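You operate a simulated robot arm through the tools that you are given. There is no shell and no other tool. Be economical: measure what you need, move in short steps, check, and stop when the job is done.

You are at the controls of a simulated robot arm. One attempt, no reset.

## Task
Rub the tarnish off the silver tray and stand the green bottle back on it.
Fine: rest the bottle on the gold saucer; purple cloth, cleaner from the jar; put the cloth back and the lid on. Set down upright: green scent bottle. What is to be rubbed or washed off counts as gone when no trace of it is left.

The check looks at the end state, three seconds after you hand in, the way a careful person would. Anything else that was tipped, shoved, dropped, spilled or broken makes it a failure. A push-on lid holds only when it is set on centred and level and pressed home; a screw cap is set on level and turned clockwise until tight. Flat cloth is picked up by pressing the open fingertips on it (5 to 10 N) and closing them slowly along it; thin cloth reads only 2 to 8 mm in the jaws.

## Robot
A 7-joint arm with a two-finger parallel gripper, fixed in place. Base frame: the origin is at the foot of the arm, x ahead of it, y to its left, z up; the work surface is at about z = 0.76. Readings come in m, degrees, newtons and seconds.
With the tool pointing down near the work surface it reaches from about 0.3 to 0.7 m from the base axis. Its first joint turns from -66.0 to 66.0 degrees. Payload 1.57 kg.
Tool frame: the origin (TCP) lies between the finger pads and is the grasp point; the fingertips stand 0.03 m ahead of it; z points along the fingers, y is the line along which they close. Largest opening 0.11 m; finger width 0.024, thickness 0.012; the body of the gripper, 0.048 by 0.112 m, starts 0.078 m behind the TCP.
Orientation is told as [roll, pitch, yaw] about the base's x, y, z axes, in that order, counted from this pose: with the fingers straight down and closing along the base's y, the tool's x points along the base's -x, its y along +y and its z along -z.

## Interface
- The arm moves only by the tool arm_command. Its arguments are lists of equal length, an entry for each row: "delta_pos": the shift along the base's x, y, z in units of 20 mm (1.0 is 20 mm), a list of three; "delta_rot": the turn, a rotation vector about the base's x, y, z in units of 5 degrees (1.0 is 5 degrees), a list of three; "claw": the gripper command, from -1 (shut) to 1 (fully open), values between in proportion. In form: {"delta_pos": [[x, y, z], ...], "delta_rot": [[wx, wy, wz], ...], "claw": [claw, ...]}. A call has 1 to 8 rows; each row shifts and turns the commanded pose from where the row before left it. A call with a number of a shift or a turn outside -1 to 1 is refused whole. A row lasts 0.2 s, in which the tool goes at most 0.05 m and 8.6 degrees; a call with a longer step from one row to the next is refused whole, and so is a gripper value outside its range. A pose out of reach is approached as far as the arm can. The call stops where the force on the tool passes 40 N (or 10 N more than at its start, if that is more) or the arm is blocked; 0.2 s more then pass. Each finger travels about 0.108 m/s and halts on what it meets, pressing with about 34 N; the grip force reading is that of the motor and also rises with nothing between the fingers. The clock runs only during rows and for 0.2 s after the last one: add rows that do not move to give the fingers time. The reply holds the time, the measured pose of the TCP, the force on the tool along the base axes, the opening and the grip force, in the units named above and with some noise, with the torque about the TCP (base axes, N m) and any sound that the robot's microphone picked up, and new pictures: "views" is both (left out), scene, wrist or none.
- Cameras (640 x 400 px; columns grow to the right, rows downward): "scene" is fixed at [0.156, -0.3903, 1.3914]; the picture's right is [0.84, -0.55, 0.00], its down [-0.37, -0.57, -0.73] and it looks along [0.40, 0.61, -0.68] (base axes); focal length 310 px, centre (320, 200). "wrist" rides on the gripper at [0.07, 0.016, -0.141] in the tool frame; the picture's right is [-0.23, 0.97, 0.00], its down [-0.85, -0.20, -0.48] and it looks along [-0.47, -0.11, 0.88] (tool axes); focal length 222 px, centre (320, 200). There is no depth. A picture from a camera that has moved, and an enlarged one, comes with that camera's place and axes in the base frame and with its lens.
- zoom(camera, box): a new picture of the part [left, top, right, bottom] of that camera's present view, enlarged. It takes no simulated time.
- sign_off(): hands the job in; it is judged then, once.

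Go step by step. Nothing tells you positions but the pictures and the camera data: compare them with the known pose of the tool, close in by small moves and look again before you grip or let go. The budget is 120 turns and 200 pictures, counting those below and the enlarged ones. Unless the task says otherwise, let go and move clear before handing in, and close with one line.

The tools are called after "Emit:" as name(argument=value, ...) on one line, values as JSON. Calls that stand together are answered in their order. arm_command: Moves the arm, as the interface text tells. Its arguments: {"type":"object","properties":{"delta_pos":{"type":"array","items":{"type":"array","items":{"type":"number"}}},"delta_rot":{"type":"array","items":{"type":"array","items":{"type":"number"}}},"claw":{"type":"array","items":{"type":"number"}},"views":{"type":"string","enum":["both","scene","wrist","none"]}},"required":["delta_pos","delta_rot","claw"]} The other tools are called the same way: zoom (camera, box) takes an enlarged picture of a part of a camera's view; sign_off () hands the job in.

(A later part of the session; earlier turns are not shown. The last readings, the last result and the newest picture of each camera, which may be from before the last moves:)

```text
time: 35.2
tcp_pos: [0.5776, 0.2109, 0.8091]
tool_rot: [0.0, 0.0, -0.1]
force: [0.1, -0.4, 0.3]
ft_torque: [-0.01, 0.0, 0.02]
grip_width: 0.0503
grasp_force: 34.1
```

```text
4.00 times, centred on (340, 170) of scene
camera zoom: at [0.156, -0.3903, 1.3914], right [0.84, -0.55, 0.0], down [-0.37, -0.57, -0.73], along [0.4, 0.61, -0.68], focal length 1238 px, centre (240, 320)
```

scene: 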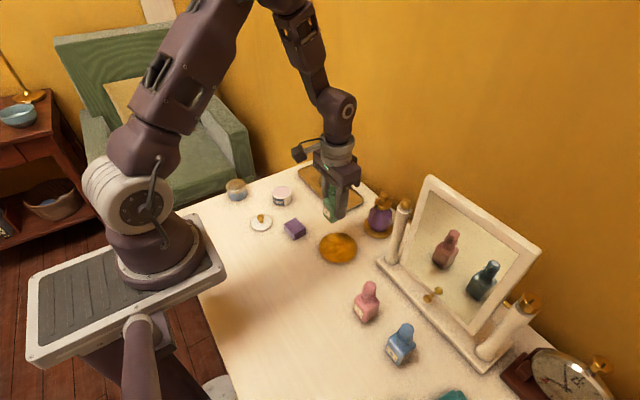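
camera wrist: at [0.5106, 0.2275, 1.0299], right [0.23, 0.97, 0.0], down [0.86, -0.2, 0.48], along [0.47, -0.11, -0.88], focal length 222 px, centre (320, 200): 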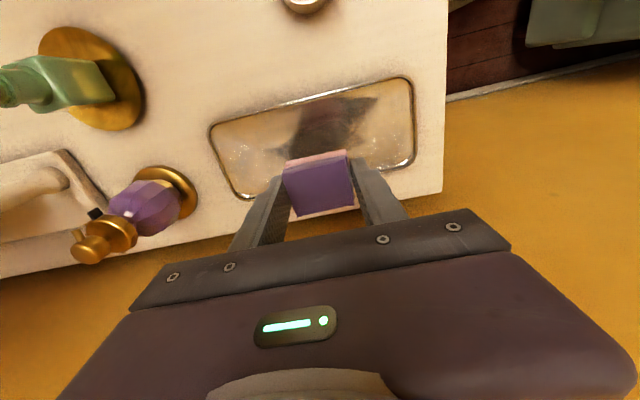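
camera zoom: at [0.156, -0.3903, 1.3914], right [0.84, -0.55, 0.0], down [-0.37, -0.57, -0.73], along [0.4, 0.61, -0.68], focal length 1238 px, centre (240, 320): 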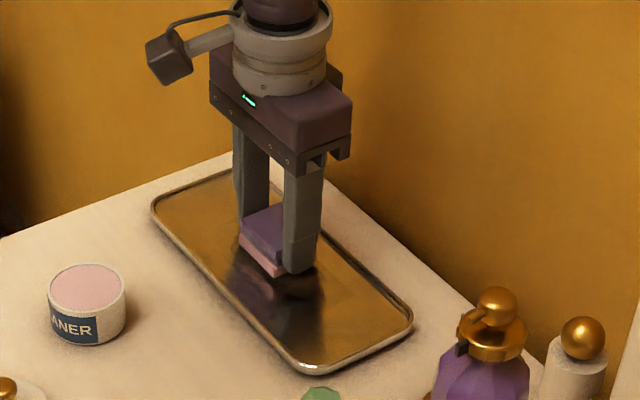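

Emit:
arm_command(delta_pos=[[0, 0, -0.1], [0, 0, 0], [0, 0, -0.05], [0, 0, 0]], delta_rot=[[0, 0, 0], [0, 0, 0], [0, 0, 0], [0, 0, 0]], claw=[-0.3, -0.3, -0.3, -0.3], views="none")

Emit:
arm_command(delta_pos=[[0, 0, -0.07], [0, 0, 0], [0, 0, 0]], delta_rot=[[0, 0, 0], [0, 0, 0], [0, 0, 0]], claw=[-0.3, -0.3, -0.3], views="none")

```text
time: 36.2
tcp_pos: [0.5785, 0.2109, 0.8048]
tool_rot: [0.0, 0.0, -0.1]
force: [-0.1, 0.1, -1.6]
ft_torque: [-0.03, 0.02, 0.01]
grip_width: 0.0505
grasp_force: 33.6
```

```text
time: 37.0
tcp_pos: [0.5775, 0.2107, 0.8042]
tool_rot: [0.0, 0.0, -0.1]
force: [0.6, 0.0, -0.8]
ft_torque: [0.01, -0.01, 0.0]
grip_width: 0.0507
grasp_force: 34.8
```

Emit:
arm_command(delta_pos=[[0, 0, -0.07], [0, 0, 0], [0, 0, -0.05], [0, 0, 0]], delta_rot=[[0, 0, 0], [0, 0, 0], [0, 0, 0], [0, 0, 0]], claw=[-0.3, -0.3, -0.3, -0.3], views="none")

```text
time: 38.0
tcp_pos: [0.5793, 0.2108, 0.8041]
tool_rot: [0.0, -0.2, 0.0]
force: [-6.5, -5.0, 33.7]
ft_torque: [-0.22, 0.2, -0.03]
grip_width: 0.0505
grasp_force: 34.0
```

It's in contact but pressing too hard, so I'll ease off before rubbing.

Emit:
arm_command(delta_pos=[[0, 0, 0.05], [0, 0, 0]], delta_rot=[[0, 0, 0], [0, 0, 0]], claw=[-0.3, -0.3], views="none")

```text
time: 38.6
tcp_pos: [0.5795, 0.2114, 0.804]
tool_rot: [0.1, -0.2, 0.1]
force: [3.5, 0.2, 18.5]
ft_torque: [-0.04, -0.19, 0.03]
grip_width: 0.0506
grasp_force: 34.1
```

Emit:
arm_command(delta_pos=[[0, 0, 0.03], [0, 0.3, 0], [0, 0.3, 0], [0, 0, 0]], delta_rot=[[0, 0, 0], [0, 0, 0], [0, 0, 0], [0, 0, 0]], claw=[-0.3, -0.3, -0.3, -0.3], views="wrist")

Emit:
zoom(camera="scene", box=[280, 120, 400, 220])

```text
time: 39.6
tcp_pos: [0.5789, 0.2216, 0.8039]
tool_rot: [0.1, 0.1, 0.0]
force: [-1.7, -4.0, 9.2]
ft_torque: [-0.13, -0.03, -0.02]
grip_width: 0.0506
grasp_force: 34.1
camera wrist: at [0.5092, 0.239, 0.9458], right [0.23, 0.97, 0.0], down [0.86, -0.2, 0.48], along [0.46, -0.11, -0.88], focal length 222 px, centre (320, 200)
```

wrist: 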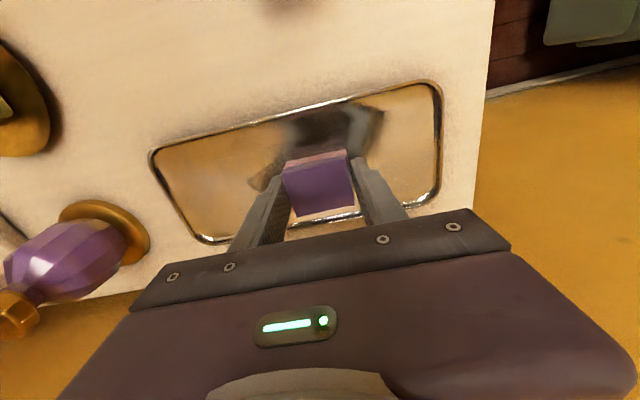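

```text
4.00 times, centred on (340, 170) of scene
camera zoom: at [0.1558, -0.3905, 1.3914], right [0.84, -0.55, 0.0], down [-0.37, -0.57, -0.73], along [0.4, 0.61, -0.68], focal length 1238 px, centre (240, 320)
```

zoom: 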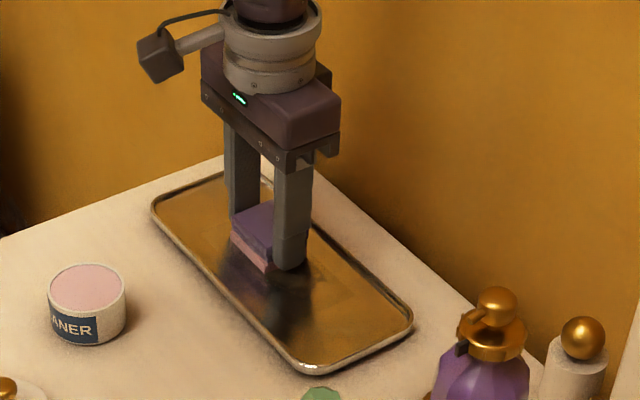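

The tray didn't shift at about 9 N. I'll sweep along y.

Emit:
arm_command(delta_pos=[[0, 0.5, 0], [0, 0.5, 0], [0, 0.5, 0], [0, 0.4, 0], [0, -0.6, 0], [0, -0.6, 0], [0, -0.6, 0], [0, -0.6, 0]], delta_rot=[[0, 0, 0], [0, 0, 0], [0, 0, 0], [0, 0, 0], [0, 0, 0], [0, 0, 0], [0, 0, 0], [0, 0, 0]], claw=[-0.3, -0.3, -0.3, -0.3, -0.3, -0.3, -0.3, -0.3], views="none")

Emit:
arm_command(delta_pos=[[0, -0.6, 0], [0, -0.6, 0], [0, -0.6, 0], [0, -0.6, 0], [0, -0.6, 0], [0.5, 0, 0], [0, 0.6, 0], [0, 0.6, 0]], delta_rot=[[0, 0, 0], [0, 0, 0], [0, 0, 0], [0, 0, 0], [0, 0, 0], [0, 0, 0], [0, 0, 0], [0, 0, 0]], claw=[-0.3, -0.3, -0.3, -0.3, -0.3, -0.3, -0.3, -0.3], views="none")

Emit:
zoom(camera="scene", box=[280, 120, 400, 220])

```text
time: 41.4
tcp_pos: [0.5773, 0.2123, 0.8039]
tool_rot: [0.1, -0.1, 0.1]
force: [0.6, 2.8, 7.2]
ft_torque: [0.04, -0.03, 0.01]
grip_width: 0.0507
grasp_force: 33.9
```

```text
time: 43.2
tcp_pos: [0.588, 0.1768, 0.8025]
tool_rot: [0.1, 0.1, 0.0]
force: [-0.4, -2.9, 5.1]
ft_torque: [-0.16, -0.07, -0.03]
grip_width: 0.0509
grasp_force: 34.1
```

```text
4.00 times, centred on (340, 170) of scene
camera zoom: at [0.1559, -0.3904, 1.3914], right [0.84, -0.55, 0.0], down [-0.37, -0.57, -0.73], along [0.4, 0.61, -0.68], focal length 1238 px, centre (240, 320)
```

zoom: 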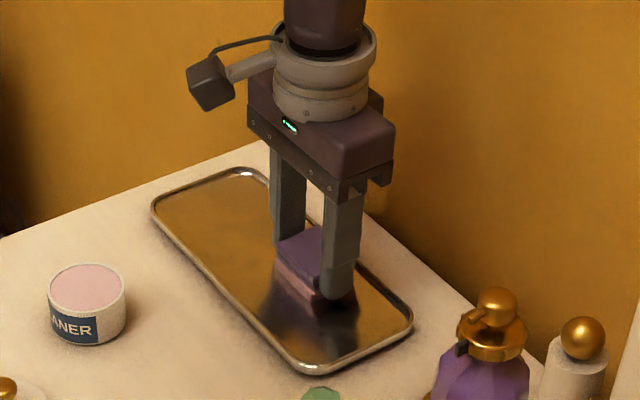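

The tray is coming clean. I'll keep sweeping at other x positions.

Emit:
arm_command(delta_pos=[[0, 0.6, -0.02], [0, 0.6, 0], [0, 0.6, 0], [0, 0.6, 0], [0, 0.6, 0], [0, 0.6, 0], [0, 0.6, 0], [0.5, 0, 0]], delta_rot=[[0, 0, 0], [0, 0, 0], [0, 0, 0], [0, 0, 0], [0, 0, 0], [0, 0, 0], [0, 0, 0], [0, 0, 0]], claw=[-0.3, -0.3, -0.3, -0.3, -0.3, -0.3, -0.3, -0.3], views="none")

Emit:
arm_command(delta_pos=[[0, -0.7, 0], [0, -0.7, 0], [0, -0.7, 0], [0, -0.7, 0], [0, -0.7, 0], [0, -0.7, 0], [0, -0.7, 0], [0, -0.5, 0]], delta_rot=[[0, 0, 0], [0, 0, 0], [0, 0, 0], [0, 0, 0], [0, 0, 0], [0, 0, 0], [0, 0, 0], [0, 0, 0]], claw=[-0.3, -0.3, -0.3, -0.3, -0.3, -0.3, -0.3, -0.3], views="none")

Emit:
arm_command(delta_pos=[[-0.6, 0, 0], [-0.6, 0, 0], [-0.5, 0, 0], [0, 0.7, 0], [0, 0.7, 0], [0, 0.7, 0], [0, 0.7, 0], [0, 0.7, 0]], delta_rot=[[0, 0, 0], [0, 0, 0], [0, 0, 0], [0, 0, 0], [0, 0, 0], [0, 0, 0], [0, 0, 0], [0, 0, 0]], claw=[-0.3, -0.3, -0.3, -0.3, -0.3, -0.3, -0.3, -0.3], views="none")

Emit:
zoom(camera="scene", box=[280, 120, 400, 220])

```text
time: 45.0
tcp_pos: [0.5969, 0.2611, 0.8034]
tool_rot: [0.1, 0.2, -0.1]
force: [-2.4, 0.5, 6.1]
ft_torque: [-0.03, 0.07, -0.01]
grip_width: 0.0509
grasp_force: 34.4
```

```text
time: 46.8
tcp_pos: [0.5994, 0.1528, 0.8033]
tool_rot: [0.1, -0.1, -0.1]
force: [-0.7, 7.6, 17.4]
ft_torque: [0.2, 0.03, -0.02]
grip_width: 0.0508
grasp_force: 33.7
```

```text
time: 48.6
tcp_pos: [0.5632, 0.2226, 0.8039]
tool_rot: [0.0, 0.1, -0.1]
force: [0.3, -0.1, 1.1]
ft_torque: [-0.04, 0.0, 0.01]
grip_width: 0.0507
grasp_force: 34.3
```

```text
4.00 times, centred on (340, 170) of scene
camera zoom: at [0.156, -0.3903, 1.3914], right [0.84, -0.55, 0.0], down [-0.37, -0.57, -0.73], along [0.4, 0.61, -0.68], focal length 1238 px, centre (240, 320)
```

zoom: 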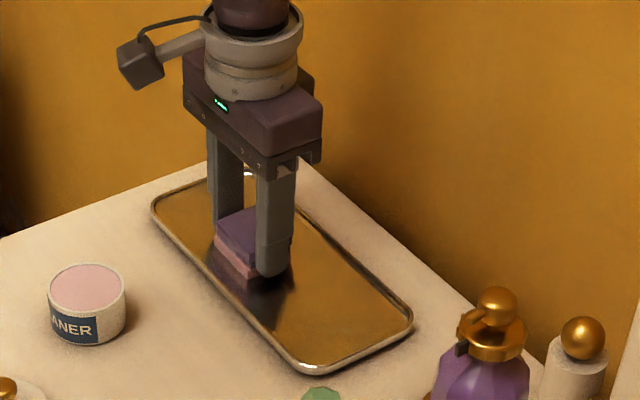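

Contact is light at this x, so I'll press a bit more and sweep the near strip.

Emit:
arm_command(delta_pos=[[0, 0.5, -0.05], [0, 0.5, 0], [0, 0.5, 0], [0, 0.4, 0], [0, -0.6, 0], [0, -0.6, 0], [0, -0.6, 0], [0, -0.6, 0]], delta_rot=[[0, 0, 0], [0, 0, 0], [0, 0, 0], [0, 0, 0], [0, 0, 0], [0, 0, 0], [0, 0, 0], [0, 0, 0]], claw=[-0.3, -0.3, -0.3, -0.3, -0.3, -0.3, -0.3, -0.3], views="none")

Emit:
arm_command(delta_pos=[[0, -0.6, 0], [0, -0.6, 0], [0, -0.6, 0], [0, -0.6, 0], [0, -0.6, 0], [0.6, 0, 0], [0, 0.6, 0], [0, 0.6, 0]], delta_rot=[[0, 0, 0], [0, 0, 0], [0, 0, 0], [0, 0, 0], [0, 0, 0], [0, 0, 0], [0, 0, 0], [0, 0, 0]], claw=[-0.3, -0.3, -0.3, -0.3, -0.3, -0.3, -0.3, -0.3], views="none")

Emit:
arm_command(delta_pos=[[0, 0.6, 0], [0, 0.6, 0], [0, 0.6, 0], [0, 0.6, 0], [0, 0.6, 0], [0, 0.6, 0], [0, 0.6, 0], [0, 0, 0]], delta_rot=[[0, 0, 0], [0, 0, 0], [0, 0, 0], [0, 0, 0], [0, 0, 0], [0, 0, 0], [0, 0, 0], [0, 0, 0]], claw=[-0.3, -0.3, -0.3, -0.3, -0.3, -0.3, -0.3, -0.3], views="none")

Emit:
arm_command(delta_pos=[[0, 0, 1], [0, 0, 1], [0, 0, 1], [0, 0, 1], [-1, 0, 0], [-1, 0, 0], [-1, 0, 0], [-1, 0, 0]], delta_rot=[[0, 0, 0], [0, 0, 0], [0, 0, 0], [0, 0, 0], [0, 0, 0], [0, 0, 0], [0, 0, 0], [0, 0, 0]], claw=[-0.3, -0.3, -0.3, -0.3, -0.3, -0.3, -0.3, -0.3], views="wrist")

Emit:
zoom(camera="scene", box=[280, 140, 390, 220])

```text
time: 50.4
tcp_pos: [0.5651, 0.2124, 0.8036]
tool_rot: [0.2, 0.0, 0.0]
force: [0.0, 5.0, 11.8]
ft_torque: [0.17, 0.03, -0.02]
grip_width: 0.0508
grasp_force: 34.1
```

```text
time: 52.2
tcp_pos: [0.5778, 0.1758, 0.8034]
tool_rot: [-0.1, 0.0, -0.1]
force: [0.8, -8.6, 18.3]
ft_torque: [-0.21, 0.01, 0.02]
grip_width: 0.0507
grasp_force: 33.6
```

```text
time: 54.0
tcp_pos: [0.5764, 0.261, 0.8027]
tool_rot: [-0.1, 0.1, -0.1]
force: [-1.6, -5.2, 11.6]
ft_torque: [-0.17, 0.0, -0.04]
grip_width: 0.0508
grasp_force: 34.2
```

```text
time: 55.8
tcp_pos: [0.4951, 0.2619, 0.8838]
tool_rot: [0.0, 0.0, -0.1]
force: [-0.1, 0.7, -0.3]
ft_torque: [-0.01, 0.0, -0.04]
grip_width: 0.0506
grasp_force: 34.0
camera wrist: at [0.4269, 0.2781, 1.0241], right [0.23, 0.97, 0.0], down [0.85, -0.2, 0.48], along [0.47, -0.11, -0.88], focal length 222 px, centre (320, 200)
```

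wrist: 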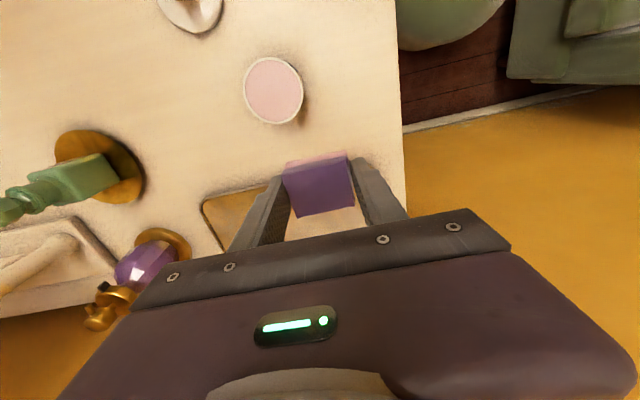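

```text
5.00 times, centred on (335, 180) of scene
camera zoom: at [0.156, -0.3903, 1.3914], right [0.84, -0.55, 0.0], down [-0.37, -0.57, -0.73], along [0.4, 0.61, -0.68], focal length 1548 px, centre (245, 300)
```

zoom: 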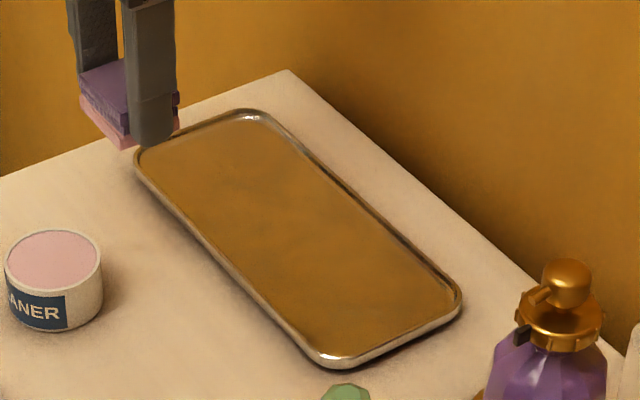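

From the scene camera the tray looks clean. I'll check it from above with the wrist camera.

Emit:
arm_command(delta_pos=[[0, -0.5, 1], [0.7, -0.5, 1], [0.7, -0.5, 1], [0.8, -0.5, 1], [0.8, -0.5, 1], [0.8, -0.3, 0.6], [0, 0, 0]], delta_rot=[[0, 0, 0], [0, 0, 0], [0, 0, 0], [0, 0, 0], [0, 0, 0], [0, 0, 0], [0, 0, 0]], claw=[-0.3, -0.3, -0.3, -0.3, -0.3, -0.3, -0.3], views="wrist")

Emit:
zoom(camera="wrist", box=[230, 60, 410, 180])

Emit:
zoom(camera="scene", box=[295, 150, 375, 220])

```text
time: 57.4
tcp_pos: [0.573, 0.2047, 0.9949]
tool_rot: [0.0, 0.0, -0.1]
force: [0.0, 1.4, 0.3]
ft_torque: [0.0, 0.03, -0.01]
grip_width: 0.0509
grasp_force: 34.1
camera wrist: at [0.5039, 0.2212, 1.1373], right [0.23, 0.97, 0.0], down [0.85, -0.2, 0.48], along [0.47, -0.11, -0.88], focal length 222 px, centre (320, 200)
```

wrist: 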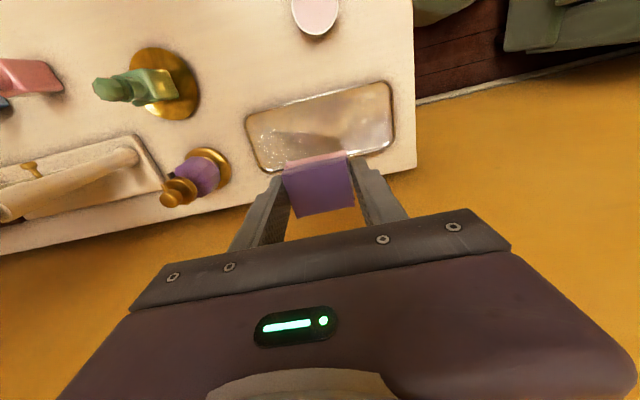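

```text
3.33 times, centred on (320, 120) of wrist
camera zoom: at [0.5039, 0.2212, 1.1373], right [0.23, 0.97, 0.0], down [0.85, -0.2, 0.48], along [0.47, -0.11, -0.88], focal length 740 px, centre (320, 467)
```

zoom: 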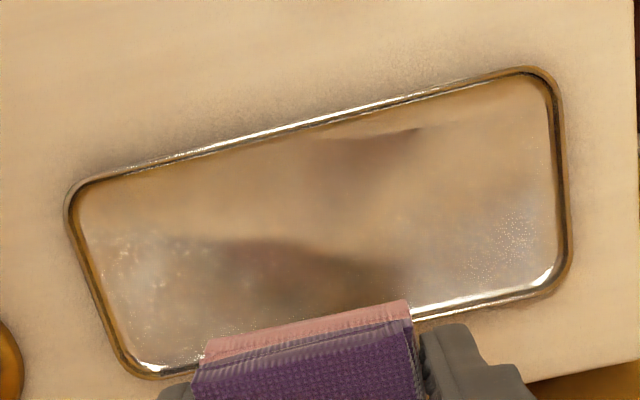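

```text
5.71 times, centred on (335, 185) of scene
camera zoom: at [0.156, -0.3903, 1.3914], right [0.84, -0.55, 0.0], down [-0.37, -0.57, -0.73], along [0.4, 0.61, -0.68], focal length 1769 px, centre (234, 286)
```

zoom: 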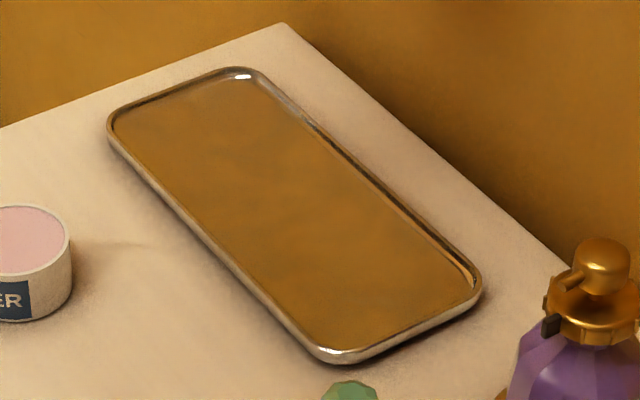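

The dark areas look like reflections of the gripper. I'll shift on the way to the cloth's spot and look again from there.

Emit:
arm_command(delta_pos=[[-0.5, -1, 0], [-0.5, -1, 0], [-0.5, -1, 0], [-0.5, -1, 0], [-0.5, -1, 0], [0, 0, 0]], delta_rot=[[0, 0, 0], [0, 0, 0], [0, 0, 0], [0, 0, 0], [0, 0, 0], [0, 0, 0]], claw=[-0.3, -0.3, -0.3, -0.3, -0.3, -0.3], views="wrist")

Emit:
zoom(camera="wrist", box=[330, 80, 530, 230])

```text
time: 58.8
tcp_pos: [0.5234, 0.1049, 0.9953]
tool_rot: [-0.1, 0.1, 0.0]
force: [0.7, 0.1, -0.5]
ft_torque: [-0.01, -0.01, 0.02]
grip_width: 0.0508
grasp_force: 34.2
camera wrist: at [0.4538, 0.1217, 1.1374], right [0.23, 0.97, 0.0], down [0.85, -0.2, 0.48], along [0.47, -0.11, -0.88], focal length 222 px, centre (320, 200)
```

wrist: 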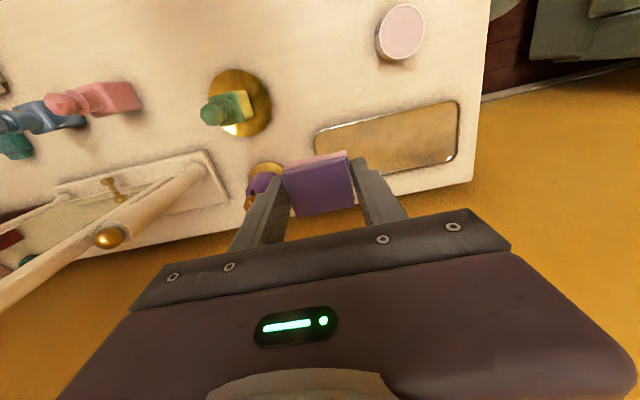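

```text
2.67 times, centred on (430, 155) of wrist
camera zoom: at [0.4538, 0.1217, 1.1374], right [0.23, 0.97, 0.0], down [0.85, -0.2, 0.48], along [0.47, -0.11, -0.88], focal length 592 px, centre (27, 320)
```

zoom: 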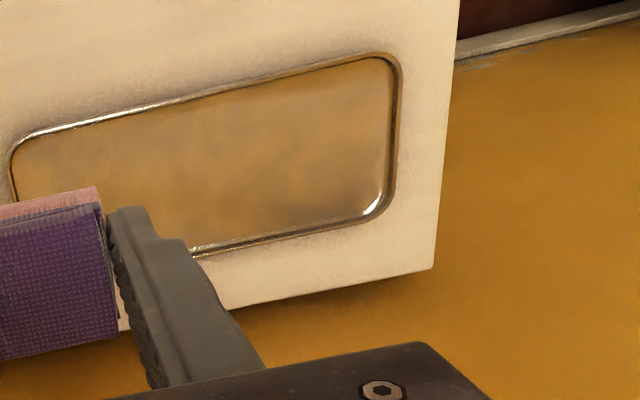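

The tray is clean. I'll return the cloth to its original spot at (0.396, 0.102), yaw 5°.

Emit:
arm_command(delta_pos=[[-1, 0, 0], [-1, 0, 0], [-1, 0, 0], [-1, 0, 0], [-1, -0.15, 0], [-1, 0, 0], [-0.4, 0, 0], [0, 0, -1]], delta_rot=[[0, 0, 0], [0, 0, 0], [0, 0, 0], [0, 0, 0], [0, 0, 1], [0, 0, 0], [0, 0, 0], [0, 0, 0]], claw=[-0.3, -0.3, -0.3, -0.3, -0.3, -0.3, -0.3, -0.3], views="none")

Emit:
arm_command(delta_pos=[[0, 0, -1], [0, 0, -1], [0, 0, -1], [0, 0, -1], [0, 0, -1], [0, 0, -1], [0, 0, -1], [0, 0, -0.7]], delta_rot=[[0, 0, 0], [0, 0, 0], [0, 0, 0], [0, 0, 0], [0, 0, 0], [0, 0, 0], [0, 0, 0], [0, 0, 0]], claw=[-0.3, -0.3, -0.3, -0.3, -0.3, -0.3, -0.3, -0.3], views="wrist")

Emit:
zoom(camera="scene", box=[250, 180, 340, 250])

```text
time: 60.6
tcp_pos: [0.3956, 0.1021, 0.975]
tool_rot: [0.0, 0.0, 5.0]
force: [1.0, 0.3, 0.1]
ft_torque: [0.0, -0.01, -0.01]
grip_width: 0.0508
grasp_force: 34.1
```

```text
time: 62.4
tcp_pos: [0.3968, 0.1014, 0.8216]
tool_rot: [0.0, 0.0, 5.1]
force: [-0.1, 0.1, 0.9]
ft_torque: [0.02, -0.01, 0.01]
grip_width: 0.0506
grasp_force: 34.1
camera wrist: at [0.3259, 0.1113, 0.9624], right [0.14, 0.99, 0.0], down [0.87, -0.12, 0.48], along [0.47, -0.07, -0.88], focal length 222 px, centre (320, 200)
```

wrist: 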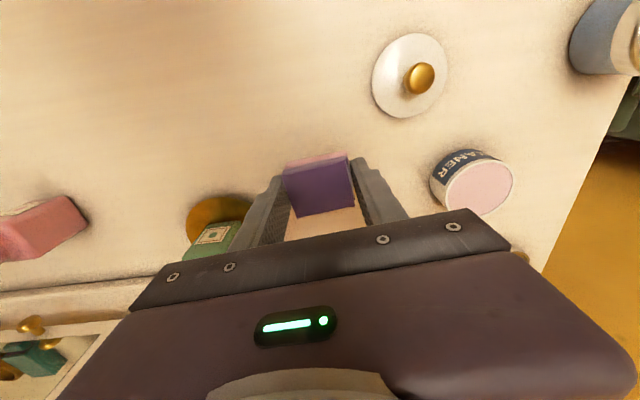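

```text
5.71 times, centred on (295, 215) of scene
camera zoom: at [0.156, -0.3903, 1.3914], right [0.84, -0.55, 0.0], down [-0.37, -0.57, -0.73], along [0.4, 0.61, -0.68], focal length 1769 px, centre (463, 114)
```

zoom: 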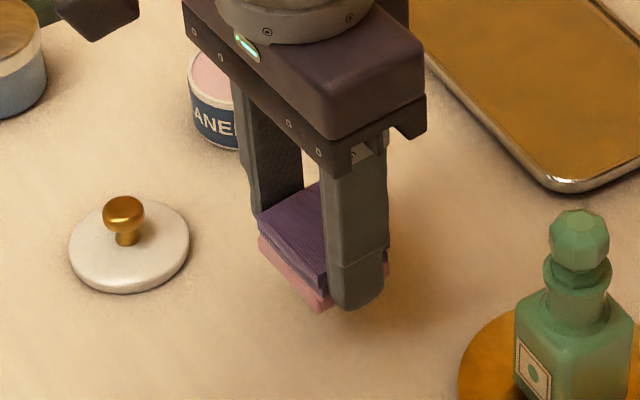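

Emit:
arm_command(delta_pos=[[0, 0, -0.6], [0, 0, -0.45], [0, 0, -0.1], [0, 0, 0], [0, 0, -0.05], [0, 0, 0]], delta_rot=[[0, 0, 0], [0, 0, 0], [0, 0, 0], [0, 0, 0], [0, 0, 0], [0, 0, 0]], claw=[-0.3, -0.3, -0.3, -0.3, -0.3, -0.3], views="none")

```text
time: 63.8
tcp_pos: [0.3957, 0.1024, 0.7959]
tool_rot: [0.0, 0.0, 4.9]
force: [0.2, -0.5, -0.4]
ft_torque: [0.0, 0.0, -0.02]
grip_width: 0.0507
grasp_force: 34.6
```

Emit:
arm_command(delta_pos=[[0, 0, -0.06], [0, 0, 0], [0, 0, 0], [0, 0, 0]], delta_rot=[[0, 0, 0], [0, 0, 0], [0, 0, 0], [0, 0, 0]], claw=[-0.3, -0.3, -0.3, -0.3], views="none")

```text
time: 64.8
tcp_pos: [0.3953, 0.1018, 0.795]
tool_rot: [0.0, 0.0, 5.1]
force: [-0.2, 0.2, -0.8]
ft_torque: [-0.02, -0.01, 0.02]
grip_width: 0.0508
grasp_force: 33.8
```

Emit:
arm_command(delta_pos=[[0, 0, -0.05], [0, 0, 0], [0, 0, -0.05], [0, 0, 0]], delta_rot=[[0, 0, 0], [0, 0, 0], [0, 0, 0], [0, 0, 0]], claw=[-0.3, -0.3, -0.3, -0.3], views="none")

Emit:
zoom(camera="scene", box=[270, 190, 330, 250])

```text
time: 65.7
tcp_pos: [0.3945, 0.1023, 0.7949]
tool_rot: [0.1, 0.0, 4.9]
force: [-2.7, -1.6, 16.7]
ft_torque: [-0.03, 0.08, -0.03]
grip_width: 0.0505
grasp_force: 33.7
stopped in row 4: the force on the tool passed its limit at 41 N (the readings are from after the stop); the commanded pose is now the measured one
```

```text
6.67 times, centred on (300, 220) of scene
camera zoom: at [0.1558, -0.3904, 1.3914], right [0.84, -0.55, 0.0], down [-0.37, -0.57, -0.73], along [0.4, 0.61, -0.68], focal length 2064 px, centre (453, 67)
```

zoom: 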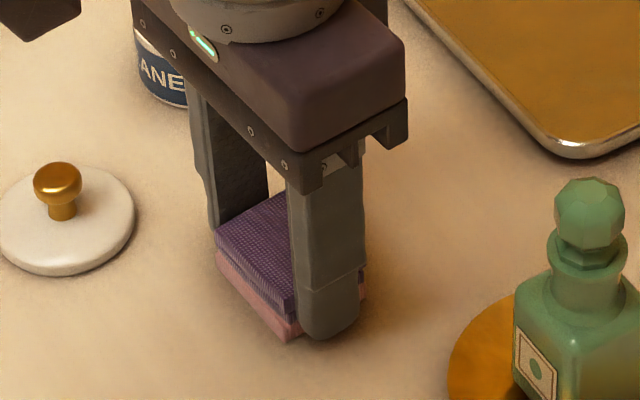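

The cloth is down on the table. I'll ease off, open and rise clear.

Emit:
arm_command(delta_pos=[[0, 0, 0.04], [0, 0, 0], [0, 0, 0], [0, 0, 0], [0, 0, 1], [0, 0, 1], [0, 0, 1], [0, 0, 1]], delta_rot=[[0, 0, 0], [0, 0, 0], [0, 0, 0], [0, 0, 0], [0, 0, 0], [0, 0, 0], [0, 0, 0], [0, 0, 0]], claw=[-0.2, 0.2, 0.5, 0.5, 0.5, 0.5, 0.5, 0.5], views="none")

Emit:
arm_command(delta_pos=[[0, 0, 1], [0, 0, 1], [-0.6, 0.8, 0.5], [-0.6, 0.8, 0], [-0.6, 0.8, 0], [-0.6, 0.8, 0], [-0.6, 0.8, 0], [0, 0, 0]], delta_rot=[[0, 0, 0], [0, 0, 0], [0, 0, -0.5], [0, 0, -0.5], [0, 0, 0], [0, 0, 0], [0, 0, 0], [0, 0, 0]], claw=[0.5, 0.5, 0.5, 0.5, 0.5, 0.5, 0.5, 0.5], views="both")

Emit:
zoom(camera="scene", box=[230, 160, 350, 260])

Emit:
zoom(camera="wrist", box=[240, 50, 440, 200])

```text
time: 67.5
tcp_pos: [0.3956, 0.1032, 0.8737]
tool_rot: [0.0, 0.0, 4.9]
force: [0.5, -0.4, -0.8]
ft_torque: [-0.02, -0.01, 0.01]
grip_width: 0.0823
grasp_force: 0.1
```

```text
time: 69.3
tcp_pos: [0.3349, 0.1825, 0.9256]
tool_rot: [0.0, -0.1, -0.2]
force: [0.2, -0.8, 0.5]
ft_torque: [0.01, 0.0, 0.0]
grip_width: 0.0826
grasp_force: 0.1
camera wrist: at [0.2651, 0.1994, 1.0674], right [0.23, 0.97, 0.0], down [0.85, -0.2, 0.48], along [0.47, -0.11, -0.88], focal length 222 px, centre (320, 200)
```

scene: 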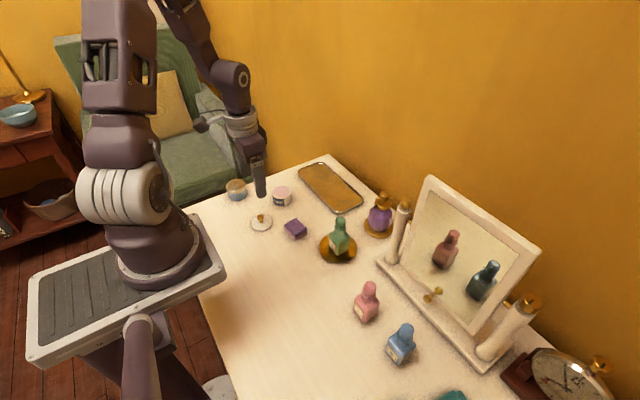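
wrist: 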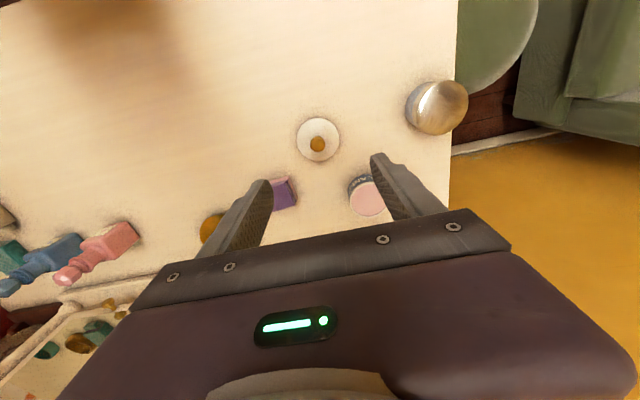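

```text
4.00 times, centred on (290, 210) of scene
camera zoom: at [0.156, -0.3903, 1.3914], right [0.84, -0.55, 0.0], down [-0.37, -0.57, -0.73], along [0.4, 0.61, -0.68], focal length 1238 px, centre (440, 160)
```

zoom: 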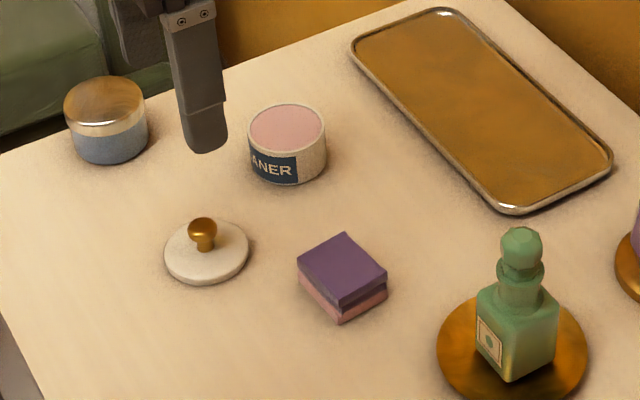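

```text
2.67 times, centred on (340, 125) of wrist
camera zoom: at [0.2651, 0.1994, 1.0674], right [0.23, 0.97, 0.0], down [0.85, -0.2, 0.48], along [0.47, -0.11, -0.88], focal length 592 px, centre (267, 400)
```

zoom: 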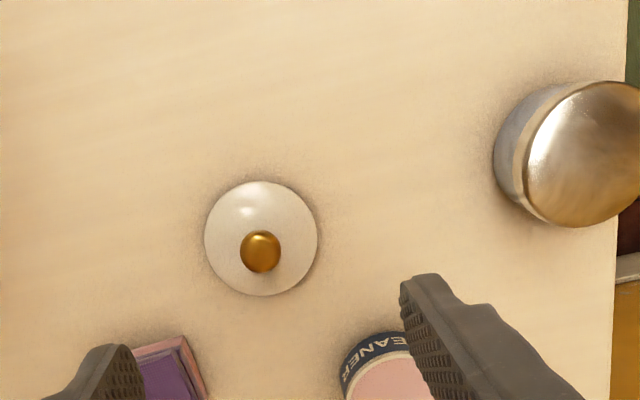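

The cloth is back in place. The lid is at (0.337, 0.181) with a knob about 20 mm across and its top near z 0.794. I'll go down over the knob.

Emit:
arm_command(delta_pos=[[0.1, -0.05, -1], [0, 0, -1], [0, 0, -1], [0, 0, -1], [0, 0, -0.8], [0, 0, 0]], delta_rot=[[0, 0, 0], [0, 0, 0], [0, 0, 0], [0, 0, 0], [0, 0, 0], [0, 0, 0]], claw=[0, -0.1, -0.1, -0.1, -0.1, -0.1], views="wrist")

Emit:
zoom(camera="scene", box=[235, 180, 295, 240])

Emit:
zoom(camera="wrist", box=[250, 80, 390, 220])

```text
time: 70.7
tcp_pos: [0.3368, 0.1809, 0.828]
tool_rot: [0.0, -0.2, -0.2]
force: [0.8, 0.6, -0.4]
ft_torque: [-0.01, 0.01, -0.02]
grip_width: 0.0494
grasp_force: 0.1
camera wrist: at [0.268, 0.1978, 0.9697], right [0.23, 0.97, 0.0], down [0.85, -0.2, 0.48], along [0.47, -0.11, -0.88], focal length 222 px, centre (320, 200)
```

wrist: 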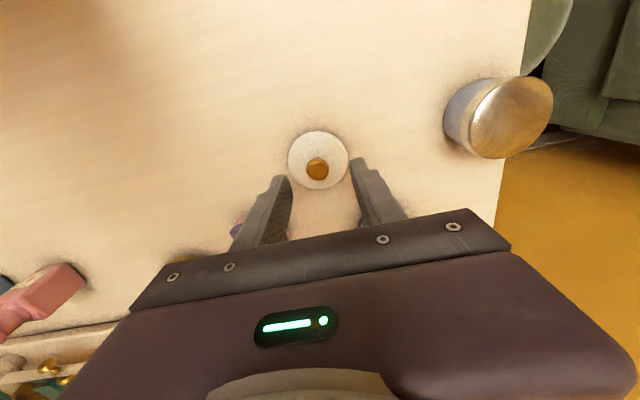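

```text
6.67 times, centred on (265, 210) of scene
camera zoom: at [0.156, -0.3903, 1.3914], right [0.84, -0.55, 0.0], down [-0.37, -0.57, -0.73], along [0.4, 0.61, -0.68], focal length 2064 px, centre (687, 133)
```

zoom: 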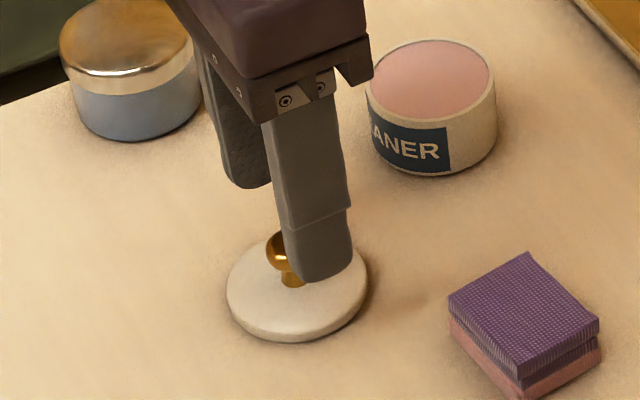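

```text
2.86 times, centred on (320, 150) of wrist
camera zoom: at [0.268, 0.1978, 0.9697], right [0.23, 0.97, 0.0], down [0.85, -0.2, 0.48], along [0.47, -0.11, -0.88], focal length 635 px, centre (320, 343)
```

zoom: 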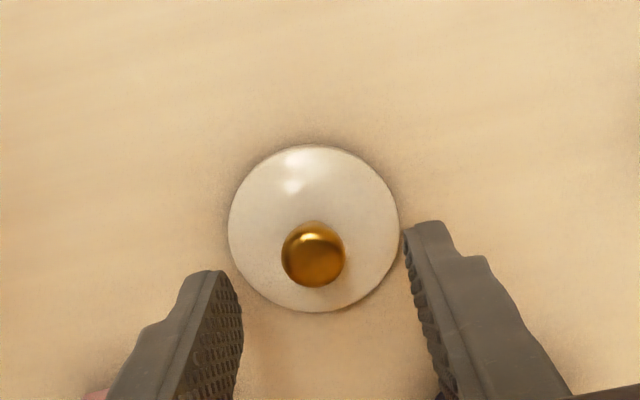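

Emit:
arm_command(delta_pos=[[-0.1, 0, -0.5], [0, 0, -0.5], [0, 0, 0], [0, 0, 0], [0, 0, 0], [0, 0, 0], [0, 0, 0], [0, 0, 0]], delta_rot=[[0, 0, 0], [0, 0, 0], [0, 0, 0], [0, 0, 0], [0, 0, 0], [0, 0, 0], [0, 0, 0], [0, 0, 0]], claw=[-0.1, -0.1, -0.3, -0.45, -0.55, -0.65, -0.75, -0.85], views="wrist")

Emit:
zoom(camera="scene", box=[235, 180, 295, 240])

```text
time: 72.5
tcp_pos: [0.3342, 0.1819, 0.8078]
tool_rot: [-0.1, -0.1, -0.1]
force: [0.0, 0.9, -0.3]
ft_torque: [0.01, -0.01, 0.0]
grip_width: 0.0182
grasp_force: 32.4
camera wrist: at [0.2657, 0.1972, 0.9507], right [0.23, 0.97, 0.0], down [0.85, -0.2, 0.48], along [0.47, -0.11, -0.88], focal length 222 px, centre (320, 200)
```

wrist: 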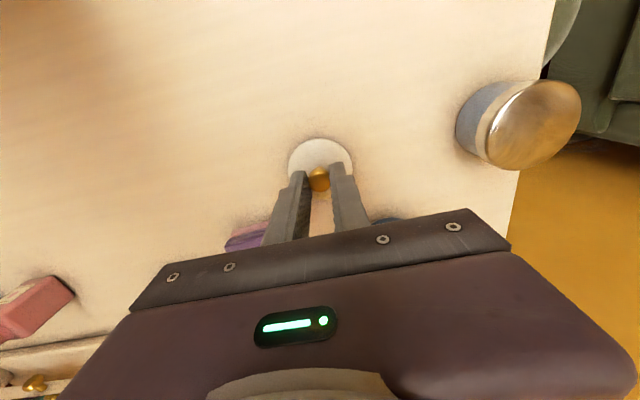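

```text
6.67 times, centred on (265, 210) of scene
camera zoom: at [0.156, -0.3903, 1.3914], right [0.84, -0.55, 0.0], down [-0.37, -0.57, -0.73], along [0.4, 0.61, -0.68], focal length 2064 px, centre (687, 133)
```

zoom: 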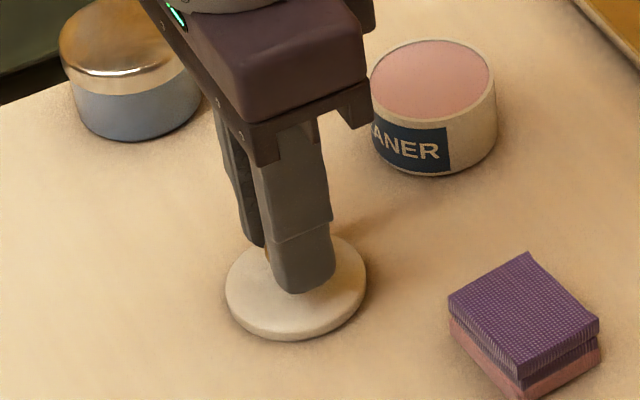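

The knob is gripped at 18 mm. I'll lift and check that the lid hangs level.

Emit:
arm_command(delta_pos=[[0, 0, 0.5], [0, 0, 1], [0, 0, 1], [0, 0, 1], [0.6, 0.3, 0], [0.6, 0.3, 0], [0, 0, 0]], delta_rot=[[0, 0, 0], [0, 0, 0], [0, 0, 0], [0, 0, 0], [0, 0, 0], [0, 0, 0], [0, 0, 0]], claw=[-1, -1, -1, -1, -1, -1, -1], views="wrist")

Emit:
zoom(camera="scene", box=[240, 150, 310, 220])

Emit:
zoom(camera="wrist", box=[250, 90, 450, 240])

```text
time: 74.1
tcp_pos: [0.359, 0.1932, 0.8797]
tool_rot: [0.0, -0.1, -0.1]
force: [0.2, 1.2, -0.7]
ft_torque: [0.0, -0.03, -0.02]
grip_width: 0.0181
grasp_force: 32.8
camera wrist: at [0.2896, 0.2098, 1.0216], right [0.23, 0.97, 0.0], down [0.85, -0.2, 0.48], along [0.47, -0.11, -0.88], focal length 222 px, centre (320, 200)
```

wrist: 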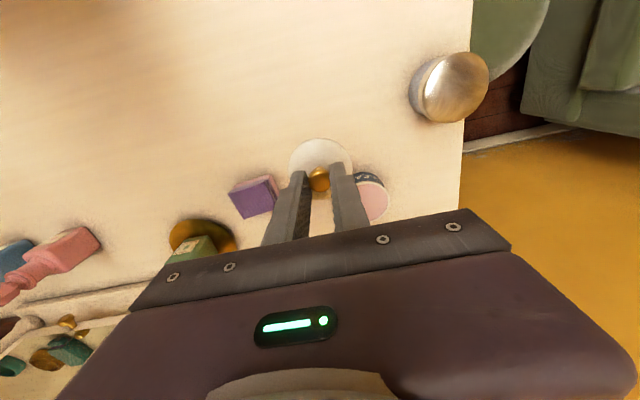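

```text
5.71 times, centred on (275, 185) of scene
camera zoom: at [0.156, -0.3903, 1.3914], right [0.84, -0.55, 0.0], down [-0.37, -0.57, -0.73], along [0.4, 0.61, -0.68], focal length 1769 px, centre (577, 286)
```

zoom: 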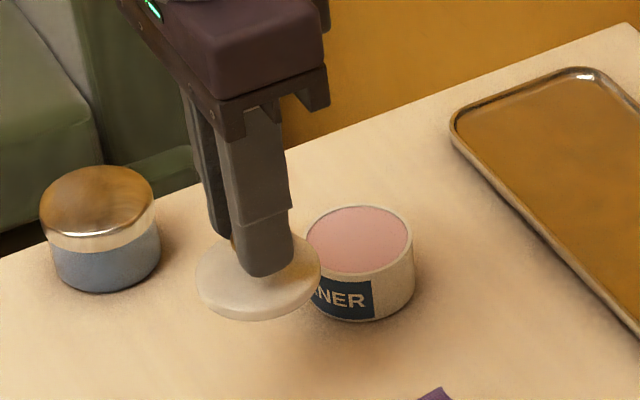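

```text
2.67 times, centred on (350, 165) of wrist
camera zoom: at [0.2896, 0.2098, 1.0216], right [0.23, 0.97, 0.0], down [0.85, -0.2, 0.48], along [0.47, -0.11, -0.88], focal length 592 px, centre (240, 293)
```

zoom: 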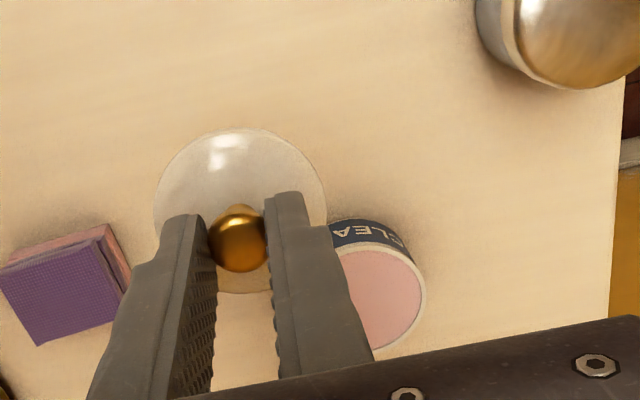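

The lid hangs level. I'll bring it over the jar, just above the rim, and line it up by comparing the two in the pictures.

Emit:
arm_command(delta_pos=[[0.8, 0.4, 0], [0.8, 0.5, 0], [0.9, 0.5, 0], [0.9, 0.5, 0], [0, 0, -0.6], [0, 0, 0]], delta_rot=[[0, 0, 0], [0, 0, 0], [0, 0, 0], [0, 0, 0], [0, 0, 0], [0, 0, 0]], claw=[-1, -1, -1, -1, -1, -1], views="wrist")

Emit:
zoom(camera="scene", box=[255, 165, 305, 215])

Emit:
zoom(camera="wrist", box=[260, 100, 380, 220])

```text
time: 75.5
tcp_pos: [0.4271, 0.2318, 0.867]
tool_rot: [0.0, -0.1, -0.2]
force: [-0.1, 0.0, 0.0]
ft_torque: [0.0, 0.0, 0.03]
grip_width: 0.0176
grasp_force: 32.6
camera wrist: at [0.3585, 0.2478, 1.009], right [0.23, 0.97, 0.0], down [0.85, -0.2, 0.48], along [0.47, -0.11, -0.88], focal length 222 px, centre (320, 200)
```

wrist: 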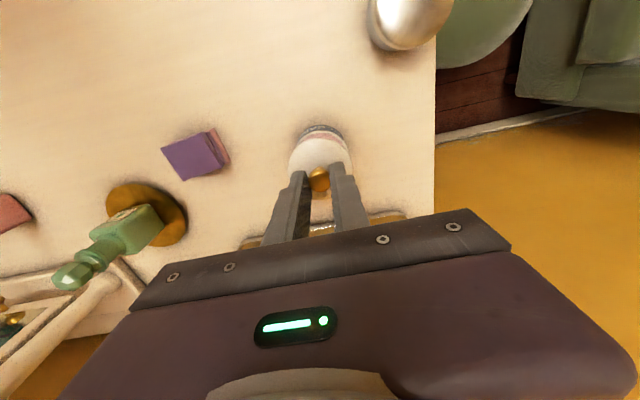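

```text
8.00 times, centred on (280, 190) of scene
camera zoom: at [0.156, -0.3903, 1.3914], right [0.84, -0.55, 0.0], down [-0.37, -0.57, -0.73], along [0.4, 0.61, -0.68], focal length 2477 px, centre (640, 280)
```

zoom: 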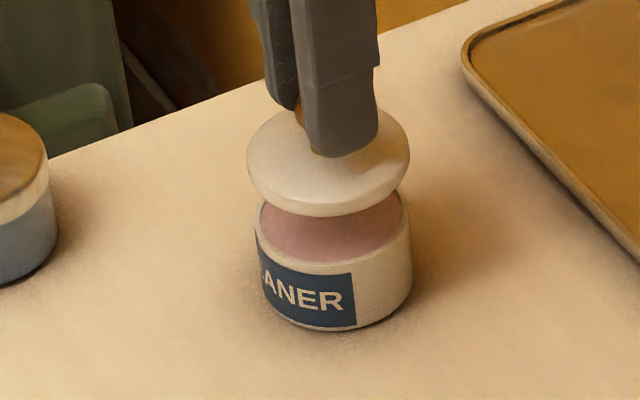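

```text
3.33 times, centred on (320, 160) of wrist
camera zoom: at [0.3585, 0.2478, 1.009], right [0.23, 0.97, 0.0], down [0.85, -0.2, 0.48], along [0.47, -0.11, -0.88], focal length 740 px, centre (320, 333)
```

zoom: 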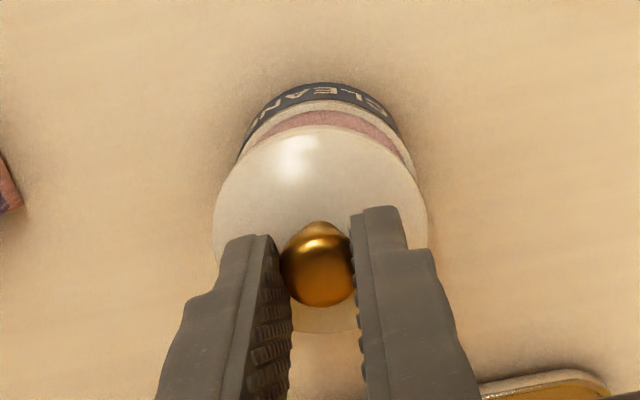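

Emit:
zoom(camera="wrist", box=[295, 120, 345, 160])

Emit:
zoom(camera="scene", box=[268, 178, 298, 208])

```text
10.00 times, centred on (320, 140) of wrist
camera zoom: at [0.3585, 0.2478, 1.009], right [0.23, 0.97, 0.0], down [0.85, -0.2, 0.48], along [0.47, -0.11, -0.88], focal length 2221 px, centre (320, 800)
```

zoom: 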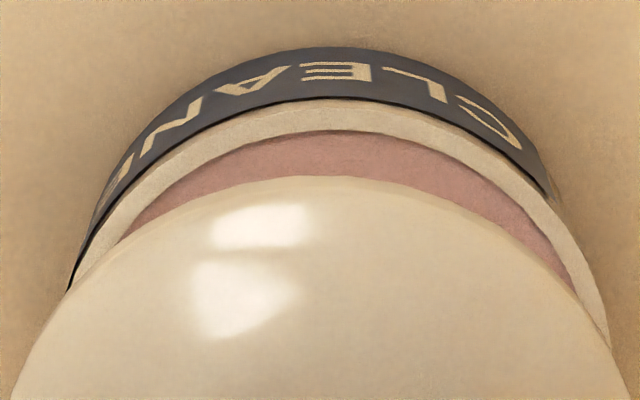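

```text
13.33 times, centred on (283, 193) of scene
camera zoom: at [0.156, -0.3903, 1.3914], right [0.84, -0.55, 0.0], down [-0.37, -0.57, -0.73], along [0.4, 0.61, -0.68], focal length 4128 px, centre (813, 293)
```

zoom: 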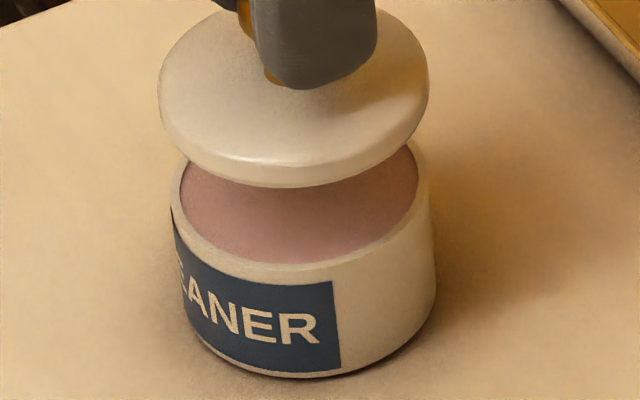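

The lid and jar line up to within about a millimetre. I'll shift y by 1 mm and lower with force checks.

Emit:
arm_command(delta_pos=[[0, 0.05, -0.5], [0, 0, -0.4], [0, 0, -0.15], [0, 0, 0]], delta_rot=[[0, 0, 0], [0, 0, 0], [0, 0, 0], [0, 0, 0]], claw=[-1, -1, -1, -1], views="none")

Emit:
zoom(camera="scene", box=[268, 178, 298, 208])

Emit:
zoom(camera="wrist", box=[280, 110, 360, 190])

```text
time: 76.5
tcp_pos: [0.4277, 0.2312, 0.8456]
tool_rot: [0.0, -0.1, -0.1]
force: [-0.1, -0.2, -0.5]
ft_torque: [0.01, 0.02, 0.0]
grip_width: 0.0181
grasp_force: 32.5
```

```text
13.33 times, centred on (283, 193) of scene
camera zoom: at [0.156, -0.3903, 1.3914], right [0.84, -0.55, 0.0], down [-0.37, -0.57, -0.73], along [0.4, 0.61, -0.68], focal length 4128 px, centre (813, 293)
```

zoom: 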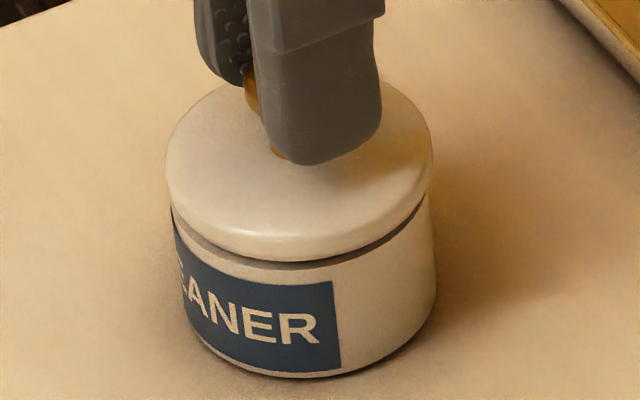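

```text
5.00 times, centred on (320, 150) of wrist
camera zoom: at [0.3581, 0.2482, 0.9881], right [0.23, 0.97, 0.0], down [0.85, -0.2, 0.48], along [0.47, -0.11, -0.88], focal length 1111 px, centre (320, 450)
```

zoom: 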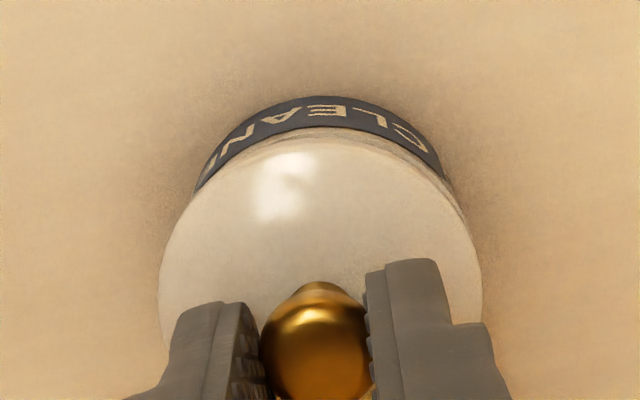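

It's very close, with the jar perhaps 1 mm further along +y. A small nudge, then down in 1 mm steps.

Emit:
arm_command(delta_pos=[[0, 0.05, -0.05], [0, 0, -0.05], [0, 0, -0.05], [0, 0, 0]], delta_rot=[[0, 0, 0], [0, 0, 0], [0, 0, 0], [0, 0, 0]], claw=[-1, -1, -1, -1], views="none")

```text
time: 77.5
tcp_pos: [0.4271, 0.2327, 0.8433]
tool_rot: [-0.1, -0.1, -0.2]
force: [0.1, 0.6, 0.3]
ft_torque: [0.01, 0.0, -0.01]
grip_width: 0.0177
grasp_force: 32.3
```

Emit:
arm_command(delta_pos=[[0, 0, -0.06], [0, 0, 0], [0, 0, -0.06], [0, 0, 0]], delta_rot=[[0, 0, 0], [0, 0, 0], [0, 0, 0], [0, 0, 0]], claw=[-1, -1, -1, -1], views="none")

Emit:
zoom(camera="scene", box=[268, 178, 298, 208])

```text
time: 78.5
tcp_pos: [0.4278, 0.2332, 0.8417]
tool_rot: [0.1, -0.2, -0.1]
force: [-2.5, -5.5, 33.5]
ft_torque: [-0.16, 0.03, -0.05]
grip_width: 0.018
grasp_force: 32.9
heard: snap
```

```text
13.33 times, centred on (283, 193) of scene
camera zoom: at [0.1555, -0.3907, 1.3914], right [0.84, -0.55, 0.0], down [-0.37, -0.57, -0.73], along [0.4, 0.61, -0.68], focal length 4128 px, centre (813, 293)
```

zoom: 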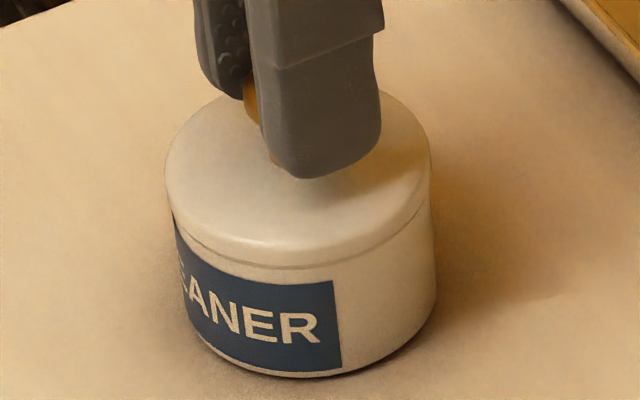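

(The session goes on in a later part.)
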